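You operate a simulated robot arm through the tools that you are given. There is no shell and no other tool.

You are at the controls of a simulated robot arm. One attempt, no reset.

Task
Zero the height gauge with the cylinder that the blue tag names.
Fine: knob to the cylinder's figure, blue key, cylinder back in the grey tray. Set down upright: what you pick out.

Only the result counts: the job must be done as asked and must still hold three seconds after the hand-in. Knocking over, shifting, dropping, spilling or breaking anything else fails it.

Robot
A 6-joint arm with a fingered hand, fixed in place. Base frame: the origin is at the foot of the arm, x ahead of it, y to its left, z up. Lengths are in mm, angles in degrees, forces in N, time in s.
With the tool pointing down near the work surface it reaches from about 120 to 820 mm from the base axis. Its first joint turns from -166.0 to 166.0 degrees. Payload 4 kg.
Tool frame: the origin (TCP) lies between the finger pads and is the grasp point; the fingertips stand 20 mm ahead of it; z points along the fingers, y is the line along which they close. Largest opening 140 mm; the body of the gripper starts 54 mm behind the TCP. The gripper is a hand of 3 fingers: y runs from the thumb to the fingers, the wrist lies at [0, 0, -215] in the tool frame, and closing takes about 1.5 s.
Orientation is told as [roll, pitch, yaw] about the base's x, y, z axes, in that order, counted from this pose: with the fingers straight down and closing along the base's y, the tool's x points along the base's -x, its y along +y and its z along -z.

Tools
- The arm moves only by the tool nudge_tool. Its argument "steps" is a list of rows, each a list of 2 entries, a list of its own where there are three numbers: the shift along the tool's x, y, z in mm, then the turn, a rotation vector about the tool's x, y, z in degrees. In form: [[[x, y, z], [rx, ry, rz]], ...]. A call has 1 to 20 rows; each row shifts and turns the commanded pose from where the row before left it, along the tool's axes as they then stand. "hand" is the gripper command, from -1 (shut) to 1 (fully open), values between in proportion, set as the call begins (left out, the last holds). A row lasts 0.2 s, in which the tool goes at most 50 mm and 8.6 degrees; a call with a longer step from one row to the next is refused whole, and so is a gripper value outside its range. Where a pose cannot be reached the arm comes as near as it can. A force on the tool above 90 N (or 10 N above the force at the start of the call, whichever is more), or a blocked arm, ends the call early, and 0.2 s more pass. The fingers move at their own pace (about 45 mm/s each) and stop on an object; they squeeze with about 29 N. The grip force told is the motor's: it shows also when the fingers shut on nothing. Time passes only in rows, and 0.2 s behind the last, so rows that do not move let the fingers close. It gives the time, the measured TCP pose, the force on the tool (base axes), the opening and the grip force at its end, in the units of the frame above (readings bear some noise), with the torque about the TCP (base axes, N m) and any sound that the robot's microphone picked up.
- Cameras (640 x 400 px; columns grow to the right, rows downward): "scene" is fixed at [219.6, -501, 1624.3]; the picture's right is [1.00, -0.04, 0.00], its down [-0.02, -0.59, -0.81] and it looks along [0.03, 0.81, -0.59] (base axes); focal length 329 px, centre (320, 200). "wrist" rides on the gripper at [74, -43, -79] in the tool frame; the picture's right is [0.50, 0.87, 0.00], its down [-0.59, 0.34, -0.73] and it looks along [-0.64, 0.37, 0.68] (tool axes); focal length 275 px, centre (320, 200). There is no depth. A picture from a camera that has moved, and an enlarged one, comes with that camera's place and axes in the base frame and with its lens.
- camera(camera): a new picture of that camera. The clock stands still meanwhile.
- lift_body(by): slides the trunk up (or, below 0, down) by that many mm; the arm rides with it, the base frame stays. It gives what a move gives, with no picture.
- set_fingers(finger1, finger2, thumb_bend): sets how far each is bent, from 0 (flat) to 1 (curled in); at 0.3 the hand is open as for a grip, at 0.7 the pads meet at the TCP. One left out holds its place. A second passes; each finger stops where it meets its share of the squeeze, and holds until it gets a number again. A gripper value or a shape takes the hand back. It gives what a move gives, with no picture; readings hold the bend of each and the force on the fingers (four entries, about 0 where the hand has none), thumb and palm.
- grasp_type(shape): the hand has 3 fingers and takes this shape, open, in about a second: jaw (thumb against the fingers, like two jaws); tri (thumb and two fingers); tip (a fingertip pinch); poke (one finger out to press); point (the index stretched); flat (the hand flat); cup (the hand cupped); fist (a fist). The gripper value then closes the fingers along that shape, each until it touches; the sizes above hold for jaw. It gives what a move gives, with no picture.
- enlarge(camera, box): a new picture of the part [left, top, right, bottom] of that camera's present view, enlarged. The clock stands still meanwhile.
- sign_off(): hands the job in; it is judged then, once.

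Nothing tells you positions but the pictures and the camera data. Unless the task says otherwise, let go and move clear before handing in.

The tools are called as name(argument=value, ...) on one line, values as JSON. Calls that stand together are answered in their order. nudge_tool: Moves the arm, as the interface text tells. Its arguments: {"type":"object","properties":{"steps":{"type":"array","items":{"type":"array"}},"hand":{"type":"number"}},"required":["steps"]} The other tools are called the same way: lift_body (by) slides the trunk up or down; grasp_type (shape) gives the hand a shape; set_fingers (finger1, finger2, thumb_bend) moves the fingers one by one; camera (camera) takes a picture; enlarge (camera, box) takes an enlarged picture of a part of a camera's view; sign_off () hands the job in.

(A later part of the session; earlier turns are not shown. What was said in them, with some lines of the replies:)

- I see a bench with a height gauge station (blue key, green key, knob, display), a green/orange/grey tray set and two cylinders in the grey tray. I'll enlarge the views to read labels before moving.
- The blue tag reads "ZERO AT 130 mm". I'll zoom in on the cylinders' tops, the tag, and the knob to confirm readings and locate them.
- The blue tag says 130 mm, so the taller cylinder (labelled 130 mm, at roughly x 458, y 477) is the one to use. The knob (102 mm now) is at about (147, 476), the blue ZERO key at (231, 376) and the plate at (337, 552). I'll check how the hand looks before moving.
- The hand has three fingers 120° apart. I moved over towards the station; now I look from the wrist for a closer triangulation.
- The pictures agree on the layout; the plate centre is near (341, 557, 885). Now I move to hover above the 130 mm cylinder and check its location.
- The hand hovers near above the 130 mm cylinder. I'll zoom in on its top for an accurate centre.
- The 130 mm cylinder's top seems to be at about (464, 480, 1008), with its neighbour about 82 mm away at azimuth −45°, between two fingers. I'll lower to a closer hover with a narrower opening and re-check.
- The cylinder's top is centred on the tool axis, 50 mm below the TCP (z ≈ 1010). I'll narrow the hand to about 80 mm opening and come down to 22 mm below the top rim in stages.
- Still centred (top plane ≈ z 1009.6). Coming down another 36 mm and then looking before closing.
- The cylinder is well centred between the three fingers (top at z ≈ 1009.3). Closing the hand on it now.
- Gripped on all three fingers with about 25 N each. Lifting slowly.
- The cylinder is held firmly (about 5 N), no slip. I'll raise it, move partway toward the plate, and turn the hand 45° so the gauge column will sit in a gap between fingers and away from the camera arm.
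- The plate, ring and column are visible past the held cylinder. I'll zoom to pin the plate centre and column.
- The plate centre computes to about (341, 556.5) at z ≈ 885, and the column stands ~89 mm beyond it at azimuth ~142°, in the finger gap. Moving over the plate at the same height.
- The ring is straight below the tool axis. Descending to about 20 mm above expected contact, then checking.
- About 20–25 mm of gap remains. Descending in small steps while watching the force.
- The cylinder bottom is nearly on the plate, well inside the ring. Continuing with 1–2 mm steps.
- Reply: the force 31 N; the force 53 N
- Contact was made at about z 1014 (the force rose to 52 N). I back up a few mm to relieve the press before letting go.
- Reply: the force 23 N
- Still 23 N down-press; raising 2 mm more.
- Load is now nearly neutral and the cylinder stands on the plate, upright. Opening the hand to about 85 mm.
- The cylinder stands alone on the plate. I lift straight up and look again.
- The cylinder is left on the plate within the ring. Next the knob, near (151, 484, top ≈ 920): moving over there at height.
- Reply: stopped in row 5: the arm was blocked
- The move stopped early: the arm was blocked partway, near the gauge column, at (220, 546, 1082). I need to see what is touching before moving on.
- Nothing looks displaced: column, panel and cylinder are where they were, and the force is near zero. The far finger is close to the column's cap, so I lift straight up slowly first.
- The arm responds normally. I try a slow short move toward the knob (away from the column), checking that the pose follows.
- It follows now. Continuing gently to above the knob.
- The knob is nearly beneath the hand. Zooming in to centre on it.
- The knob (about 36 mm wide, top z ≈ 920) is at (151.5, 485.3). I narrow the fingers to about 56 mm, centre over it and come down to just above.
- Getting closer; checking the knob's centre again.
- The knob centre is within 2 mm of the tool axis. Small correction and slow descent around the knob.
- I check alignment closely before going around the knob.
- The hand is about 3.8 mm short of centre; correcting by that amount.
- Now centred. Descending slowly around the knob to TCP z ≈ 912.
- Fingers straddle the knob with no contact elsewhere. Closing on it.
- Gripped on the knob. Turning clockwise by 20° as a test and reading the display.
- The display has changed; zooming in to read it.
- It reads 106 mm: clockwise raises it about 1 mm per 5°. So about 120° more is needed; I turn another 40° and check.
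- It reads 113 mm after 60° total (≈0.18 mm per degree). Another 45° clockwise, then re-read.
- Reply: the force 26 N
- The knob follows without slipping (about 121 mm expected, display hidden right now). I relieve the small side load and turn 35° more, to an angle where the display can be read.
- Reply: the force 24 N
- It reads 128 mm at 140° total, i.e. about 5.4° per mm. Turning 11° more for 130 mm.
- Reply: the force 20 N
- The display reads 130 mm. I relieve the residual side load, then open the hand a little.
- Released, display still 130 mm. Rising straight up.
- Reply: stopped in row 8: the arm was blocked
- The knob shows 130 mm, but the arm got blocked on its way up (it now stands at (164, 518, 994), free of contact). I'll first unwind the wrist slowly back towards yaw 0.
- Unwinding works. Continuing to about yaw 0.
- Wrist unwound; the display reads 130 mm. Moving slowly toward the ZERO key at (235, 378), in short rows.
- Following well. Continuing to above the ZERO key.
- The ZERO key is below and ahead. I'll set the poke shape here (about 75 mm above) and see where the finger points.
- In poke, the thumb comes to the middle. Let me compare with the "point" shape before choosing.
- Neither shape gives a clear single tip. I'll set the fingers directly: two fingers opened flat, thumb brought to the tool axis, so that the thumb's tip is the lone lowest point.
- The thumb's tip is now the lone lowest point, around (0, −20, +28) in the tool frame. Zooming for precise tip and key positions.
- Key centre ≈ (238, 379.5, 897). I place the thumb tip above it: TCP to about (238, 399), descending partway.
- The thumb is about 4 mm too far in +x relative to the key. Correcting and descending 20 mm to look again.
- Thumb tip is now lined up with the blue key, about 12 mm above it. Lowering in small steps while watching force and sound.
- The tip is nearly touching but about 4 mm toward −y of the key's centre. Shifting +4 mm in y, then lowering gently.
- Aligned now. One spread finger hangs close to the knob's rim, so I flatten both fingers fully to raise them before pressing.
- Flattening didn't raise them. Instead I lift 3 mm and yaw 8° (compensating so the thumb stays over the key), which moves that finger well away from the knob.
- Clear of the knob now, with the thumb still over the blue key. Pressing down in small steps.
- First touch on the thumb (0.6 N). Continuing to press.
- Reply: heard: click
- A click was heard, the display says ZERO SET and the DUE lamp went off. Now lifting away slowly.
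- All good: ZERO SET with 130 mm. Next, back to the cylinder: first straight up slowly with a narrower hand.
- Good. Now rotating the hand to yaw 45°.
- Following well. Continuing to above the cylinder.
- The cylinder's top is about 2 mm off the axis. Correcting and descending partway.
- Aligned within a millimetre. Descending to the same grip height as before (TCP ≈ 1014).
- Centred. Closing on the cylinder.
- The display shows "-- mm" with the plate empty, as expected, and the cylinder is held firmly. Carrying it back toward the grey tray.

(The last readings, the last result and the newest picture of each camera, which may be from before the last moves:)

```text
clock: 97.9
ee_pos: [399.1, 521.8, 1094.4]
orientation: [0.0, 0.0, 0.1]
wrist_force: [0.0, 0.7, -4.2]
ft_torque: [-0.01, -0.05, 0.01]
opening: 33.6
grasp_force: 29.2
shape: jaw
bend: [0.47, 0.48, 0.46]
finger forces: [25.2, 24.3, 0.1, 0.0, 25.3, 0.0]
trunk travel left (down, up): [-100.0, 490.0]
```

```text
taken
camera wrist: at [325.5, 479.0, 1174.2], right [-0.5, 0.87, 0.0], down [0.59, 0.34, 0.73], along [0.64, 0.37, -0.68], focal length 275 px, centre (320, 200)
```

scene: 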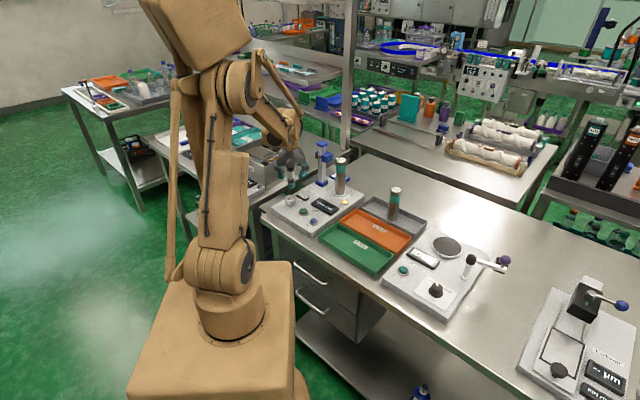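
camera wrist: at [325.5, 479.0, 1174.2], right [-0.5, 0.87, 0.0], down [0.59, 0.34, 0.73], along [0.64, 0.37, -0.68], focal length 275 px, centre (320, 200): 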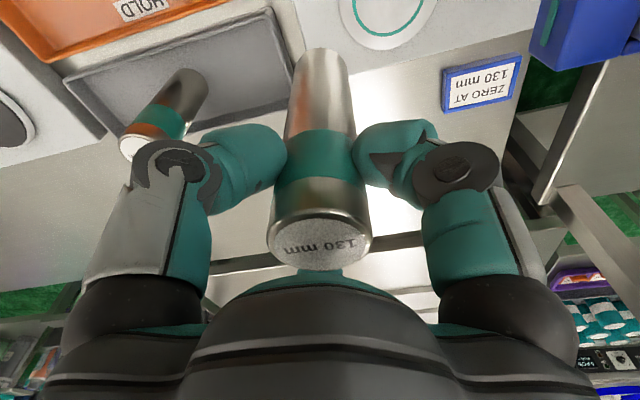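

Now to above the original spot in the tray (465, 479).

nudge_tool(steps=[[[-9, -6, 0], [0, 0, 0]], [[-15, -9, 0], [0, 0, 0]], [[-18, -12, 0], [0, 0, 0]], [[-15, -10, 0], [0, 0, 0]], [[-9, -5.5, 0], [0, 0, 0]], [[0, 0, 0], [0, 0, 0]], [[0, 0, 0], [0, 0, 0]]])

camera(camera="wrist")

enlarge(camera="scene", box=[330, 120, 450, 230])

```text
clock: 99.5
ee_pos: [465.1, 480.1, 1094.7]
orientation: [0.2, 0.1, 0.1]
wrist_force: [-0.4, -0.2, -4.4]
ft_torque: [-0.01, 0.01, 0.01]
opening: 33.5
grasp_force: 28.8
shape: jaw
bend: [0.47, 0.48, 0.46]
finger forces: [25.2, 24.3, 0.1, 0.1, 25.2, 0.0]
trunk travel left (down, up): [-100.0, 490.0]
```

```text
taken
camera wrist: at [390.7, 437.2, 1174.1], right [-0.5, 0.86, 0.0], down [0.59, 0.34, 0.73], along [0.63, 0.37, -0.68], focal length 275 px, centre (320, 200)
```

wrist: 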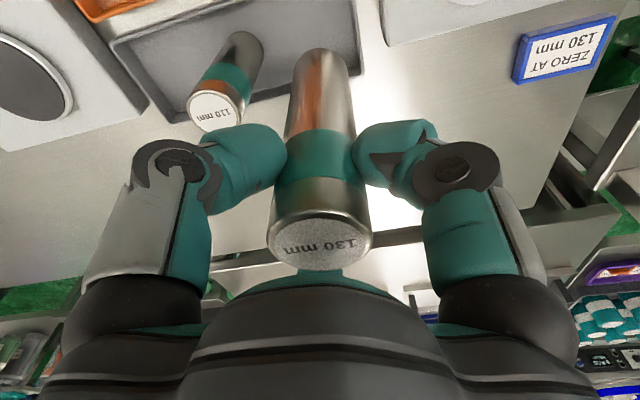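

```text
3.64 times, centred on (390, 175) of scene
camera zoom: at [219.6, -501.0, 1624.3], right [1.0, -0.04, 0.0], down [-0.02, -0.59, -0.81], along [0.03, 0.81, -0.59], focal length 1196 px, centre (66, 291)
```

zoom: 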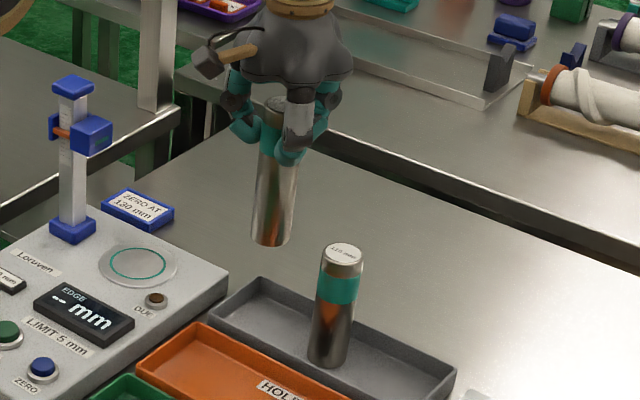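

Above the original spot. Descending to about 15 mm over the tray floor contact height.

nudge_tool(steps=[[[0, 0, 6], [0, 0, 0]], [[0, 0, 12], [0, 0, 0]], [[0, 0, 15], [0, 0, 0]], [[0, 0, 15], [0, 0, 0]], [[0, 0, 14], [0, 0, 0]], [[0, 0, 12], [0, 0, 0]], [[0, 0, 8], [0, 0, 0]], [[0, 0, 4], [0, 0, 0]], [[0, 0, 0], [0, 0, 0]], [[0, 0, 0], [0, 0, 0]]])

camera(camera="wrist")

enlarge(camera="scene", box=[350, 150, 430, 220])

```text
clock: 101.7
ee_pos: [465.7, 480.4, 1008.6]
orientation: [0.0, 0.0, 0.1]
wrist_force: [0.0, -0.5, -4.4]
ft_torque: [-0.01, 0.03, 0.02]
opening: 33.7
grasp_force: 29.4
shape: jaw
bend: [0.47, 0.48, 0.46]
finger forces: [25.2, 24.3, 0.1, 0.0, 25.2, 0.0]
trunk travel left (down, up): [-100.0, 490.0]
```

```text
taken
camera wrist: at [391.7, 436.6, 1087.2], right [-0.5, 0.86, 0.0], down [0.59, 0.34, 0.73], along [0.64, 0.37, -0.68], focal length 275 px, centre (320, 200)
```

wrist: 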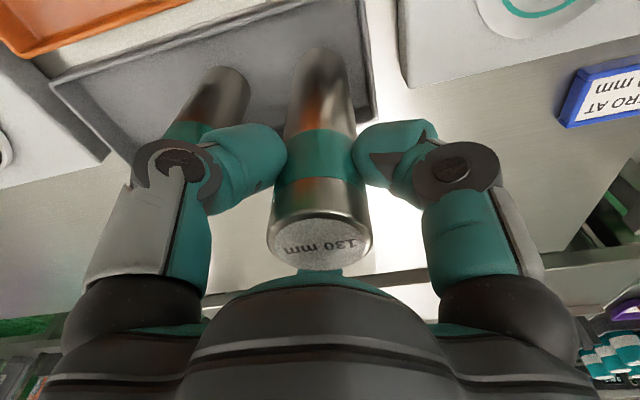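

```text
5.71 times, centred on (390, 185) of scene
camera zoom: at [219.6, -501.0, 1624.3], right [1.0, -0.04, 0.0], down [-0.02, -0.59, -0.81], along [0.03, 0.81, -0.59], focal length 1880 px, centre (-80, 286)
```

zoom: 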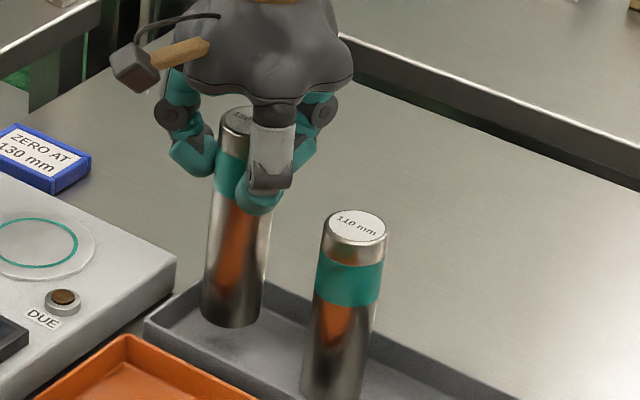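

Gap remaining about 20 mm, inside the tray. Lowering in steps with force checks.

nudge_tool(steps=[[[0, 0, 5], [0, 0, 0]], [[0, 0, 6], [0, 0, 0]], [[0, 0, 4], [0, 0, 0]], [[0, 0, 2], [0, 0, 0]], [[0, 0, 0], [0, 0, 0]]])

```text
clock: 102.9
ee_pos: [465.3, 479.4, 992.6]
orientation: [0.0, -0.1, 0.1]
wrist_force: [-0.1, 0.5, -3.1]
ft_torque: [0.02, -0.05, 0.0]
opening: 33.1
grasp_force: 29.3
shape: jaw
bend: [0.47, 0.48, 0.46]
finger forces: [25.2, 24.5, 0.0, 0.0, 25.2, 0.0]
trunk travel left (down, up): [-100.0, 490.0]
```

nudge_tool(steps=[[[0, 0, 1], [0, 0, 0]], [[0, 0, 1], [0, 0, 0]], [[0, 0, 0], [0, 0, 0]]])

```text
clock: 103.7
ee_pos: [464.4, 480.2, 990.3]
orientation: [0.0, 0.0, 0.1]
wrist_force: [-0.8, 0.2, -4.8]
ft_torque: [-0.02, 0.01, 0.0]
opening: 33.5
grasp_force: 28.7
shape: jaw
bend: [0.47, 0.48, 0.46]
finger forces: [25.3, 24.4, 0.0, 0.0, 25.2, 0.0]
trunk travel left (down, up): [-100.0, 490.0]
```

The cylinder still hangs freely (−4.8 N), at TCP z ≈ 990. Next another millimetre at a time.

nudge_tool(steps=[[[0, 0, 1], [0, 0, 0]], [[0, 0, 0], [0, 0, 0]]])

```text
clock: 104.3
ee_pos: [466.2, 480.6, 990.5]
orientation: [-0.1, 0.0, 0.1]
wrist_force: [-0.8, 0.3, -3.8]
ft_torque: [-0.02, -0.02, 0.02]
opening: 33.3
grasp_force: 28.9
shape: jaw
bend: [0.47, 0.48, 0.46]
finger forces: [25.2, 24.3, 0.0, 0.0, 25.2, 0.1]
trunk travel left (down, up): [-100.0, 490.0]
```

Still no contact load. Another millimetre down.

nudge_tool(steps=[[[0, 0, 1], [0, 0, 0]], [[0, 0, 0], [0, 0, 0]]])

enlarge(camera="scene", box=[350, 160, 414, 216])

```text
clock: 104.9
ee_pos: [466.3, 479.8, 988.2]
orientation: [-0.1, -0.1, 0.0]
wrist_force: [-0.4, -0.8, -3.9]
ft_torque: [0.01, -0.01, 0.0]
opening: 33.5
grasp_force: 28.5
shape: jaw
bend: [0.47, 0.48, 0.46]
finger forces: [25.2, 24.4, 0.0, 0.1, 25.2, 0.1]
trunk travel left (down, up): [-100.0, 490.0]
```

```text
7.14 times, centred on (382, 188) of scene
camera zoom: at [219.6, -501.0, 1624.3], right [1.0, -0.04, 0.0], down [-0.02, -0.59, -0.81], along [0.03, 0.81, -0.59], focal length 2350 px, centre (-123, 286)
```

zoom: 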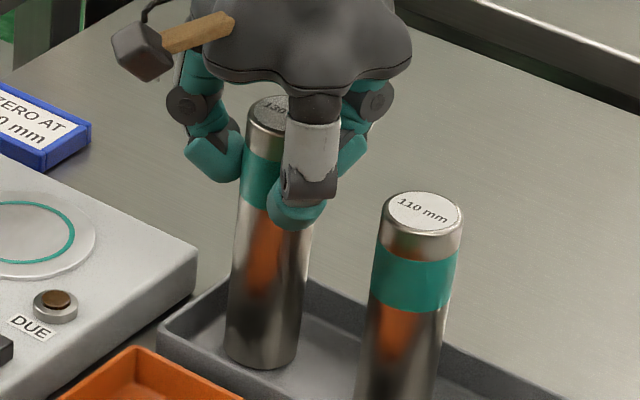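

Close to the tray floor. One more millimetre.

nudge_tool(steps=[[[0, 0, 1], [0, 0, 0]], [[0, 0, 0], [0, 0, 0]]])

```text
clock: 105.5
ee_pos: [465.7, 481.4, 987.2]
orientation: [-0.1, 0.0, 0.1]
wrist_force: [-0.1, 0.2, -3.8]
ft_torque: [0.01, 0.0, 0.0]
opening: 33.5
grasp_force: 28.8
shape: jaw
bend: [0.47, 0.48, 0.46]
finger forces: [25.2, 24.5, 0.0, 0.0, 25.2, 0.0]
trunk travel left (down, up): [-100.0, 490.0]
```

No contact yet; continuing in 1 mm steps.

nudge_tool(steps=[[[0, 0, 1], [0, 0, 0]], [[0, 0, 0], [0, 0, 0]]])

```text
clock: 106.1
ee_pos: [465.9, 478.8, 986.1]
orientation: [0.0, 0.0, 0.1]
wrist_force: [1.2, -0.2, 0.5]
ft_torque: [-0.05, 0.02, 0.04]
opening: 33.6
grasp_force: 28.9
shape: jaw
bend: [0.47, 0.48, 0.46]
finger forces: [25.8, 24.9, 0.0, 0.0, 26.0, 0.0]
trunk travel left (down, up): [-100.0, 490.0]
```

Contact: the tray now carries the weight (force +0.5 N). Opening the hand.

nudge_tool(steps=[[[0, 0, 0], [0, 0, 0]], [[0, 0, 0], [0, 0, 0]], [[0, 0, 0], [0, 0, 0]], [[0, 0, 0], [0, 0, 0]], [[0, 0, 0], [0, 0, 0]], [[0, 0, 0], [0, 0, 0]]], hand=0.2)

camera(camera="wrist")

enlarge(camera="scene", box=[350, 150, 430, 220])

```text
clock: 107.5
ee_pos: [464.9, 479.3, 987.8]
orientation: [-0.1, 0.0, 0.1]
wrist_force: [-0.9, 0.5, -1.3]
ft_torque: [0.0, -0.01, 0.02]
opening: 83.2
grasp_force: 0.1
shape: jaw
bend: [0.3, 0.3, 0.29]
finger forces: [0.1, 0.0, 0.0, 0.0, 0.1, 0.0]
trunk travel left (down, up): [-100.0, 490.0]
```

```text
taken
camera wrist: at [391.1, 436.7, 1065.6], right [-0.5, 0.86, 0.0], down [0.59, 0.34, 0.73], along [0.64, 0.37, -0.68], focal length 275 px, centre (320, 200)
```

wrist: 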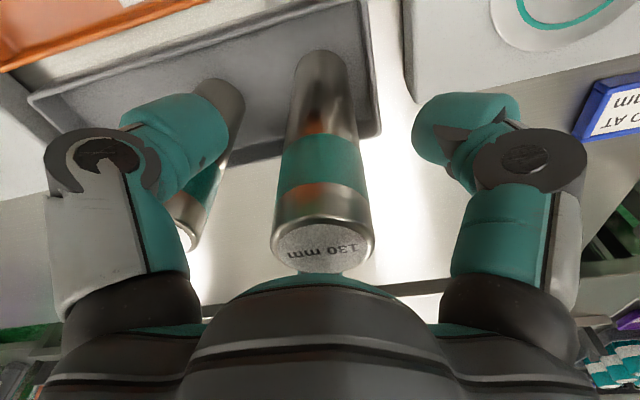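

```text
5.71 times, centred on (390, 185) of scene
camera zoom: at [219.6, -501.0, 1624.3], right [1.0, -0.04, 0.0], down [-0.02, -0.59, -0.81], along [0.03, 0.81, -0.59], focal length 1880 px, centre (-80, 286)
```

zoom: 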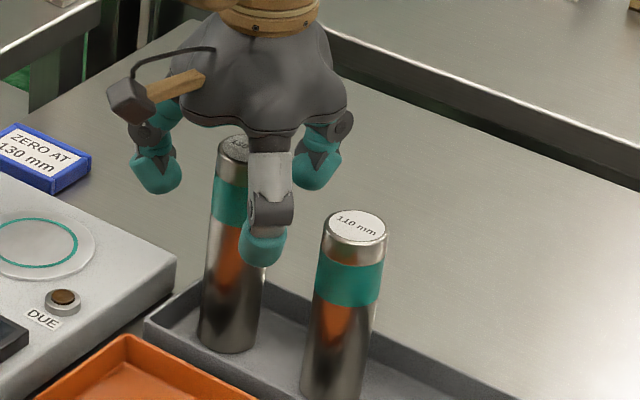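

The cylinder stands upright in the grey tray. Rising straight up slowly.

nudge_tool(steps=[[[0, 0, -4], [0, 0, 0]], [[0, 0, -8], [0, 0, 0]], [[0, 0, -12], [0, 0, 0]], [[0, 0, -15], [0, 0, 0]], [[0, 0, -15], [0, 0, 0]], [[0, 0, -15], [0, 0, 0]], [[0, 0, -15], [0, 0, 0]], [[0, 0, -15], [0, 0, 0]], [[0, 0, -12], [0, 0, 0]], [[0, 0, -6], [0, 0, 0]], [[0, 0, 0], [0, 0, 0]]])

camera(camera="wrist")

enlarge(camera="scene", box=[260, 120, 450, 240])

enlarge(camera="scene", box=[270, 180, 350, 230])

```text
clock: 109.9
ee_pos: [466.2, 479.8, 1102.7]
orientation: [0.0, -0.1, 0.1]
wrist_force: [-0.7, 0.8, -0.4]
ft_torque: [0.02, 0.01, -0.01]
opening: 83.3
grasp_force: 0.1
shape: jaw
bend: [0.3, 0.3, 0.29]
finger forces: [0.0, 0.1, 0.0, 0.0, 0.1, 0.0]
trunk travel left (down, up): [-100.0, 490.0]
```

```text
taken
camera wrist: at [391.8, 436.2, 1182.9], right [-0.5, 0.86, 0.0], down [0.59, 0.34, 0.73], along [0.64, 0.37, -0.68], focal length 275 px, centre (320, 200)
```

wrist: 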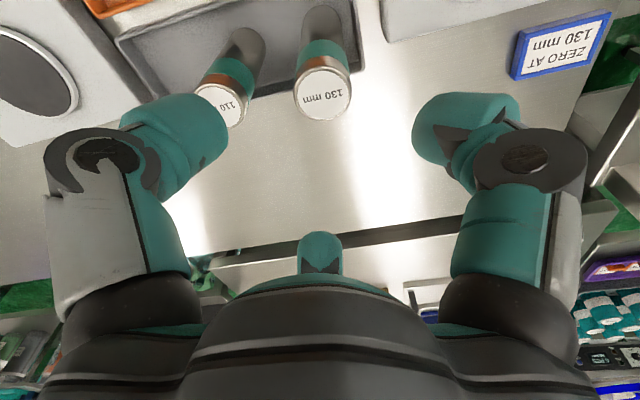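

```text
3.33 times, centred on (355, 180) of scene
camera zoom: at [219.6, -501.0, 1624.3], right [1.0, -0.04, 0.0], down [-0.02, -0.59, -0.81], along [0.03, 0.81, -0.59], focal length 1096 px, centre (203, 267)
```

zoom: 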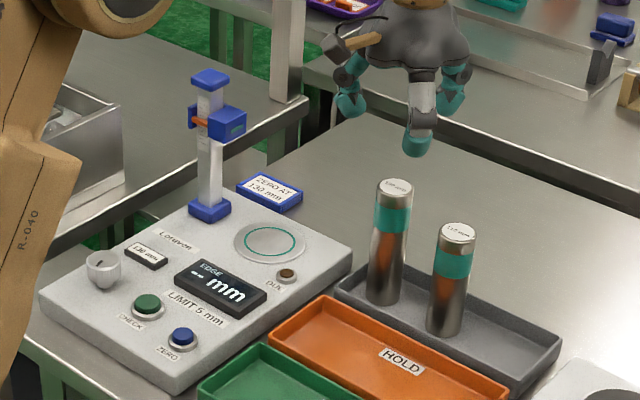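

```text
8.00 times, centred on (310, 205) of scene
camera zoom: at [219.6, -501.0, 1624.3], right [1.0, -0.04, 0.0], down [-0.02, -0.59, -0.81], along [0.03, 0.81, -0.59], focal length 2632 px, centre (400, 160)
```

zoom: 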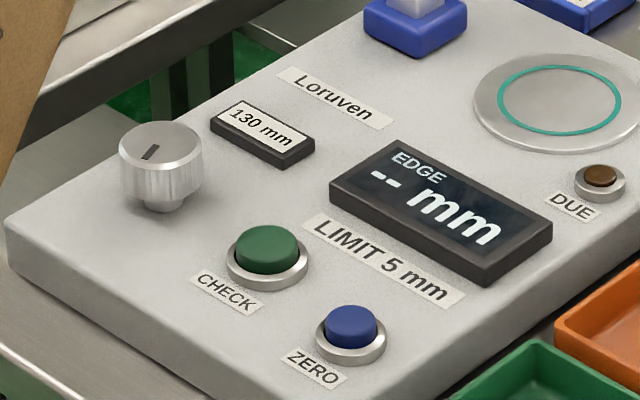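

Everything is in its end state: the knob reads 130 mm, the gauge accepted the zero (DUE lamp off), and both cylinders stand upright in the grey tray. The hand is open and clear, so I hand the job in.

sign_off()

```text
The job is handed in.
```

The height gauge is zeroed with the 130 mm cylinder, the one the blue tag names, and I've handed the job in.

- **Cylinder:** I stood it upright on the gauge plate for the zeroing. It is now back upright in its original spot in the grey tray, next to the 110 mm one.
- **Knob:** it was at 102 mm and now reads 130 mm.
- **Blue key:** I pressed it once. It clicked, the display changed to "ZERO SET", and the DUE lamp went out. With the plate empty the display now shows "-- mm".

**Interruptions and force:** The arm stopped itself twice as "blocked" while moving at height, once near the gauge column. I saw no contact either time, and the column, panel and cylinders were where they had been. Setting the cylinder on the plate also took about 52 N at one point, which I backed off before letting go.

The hand is open and clear of everything.
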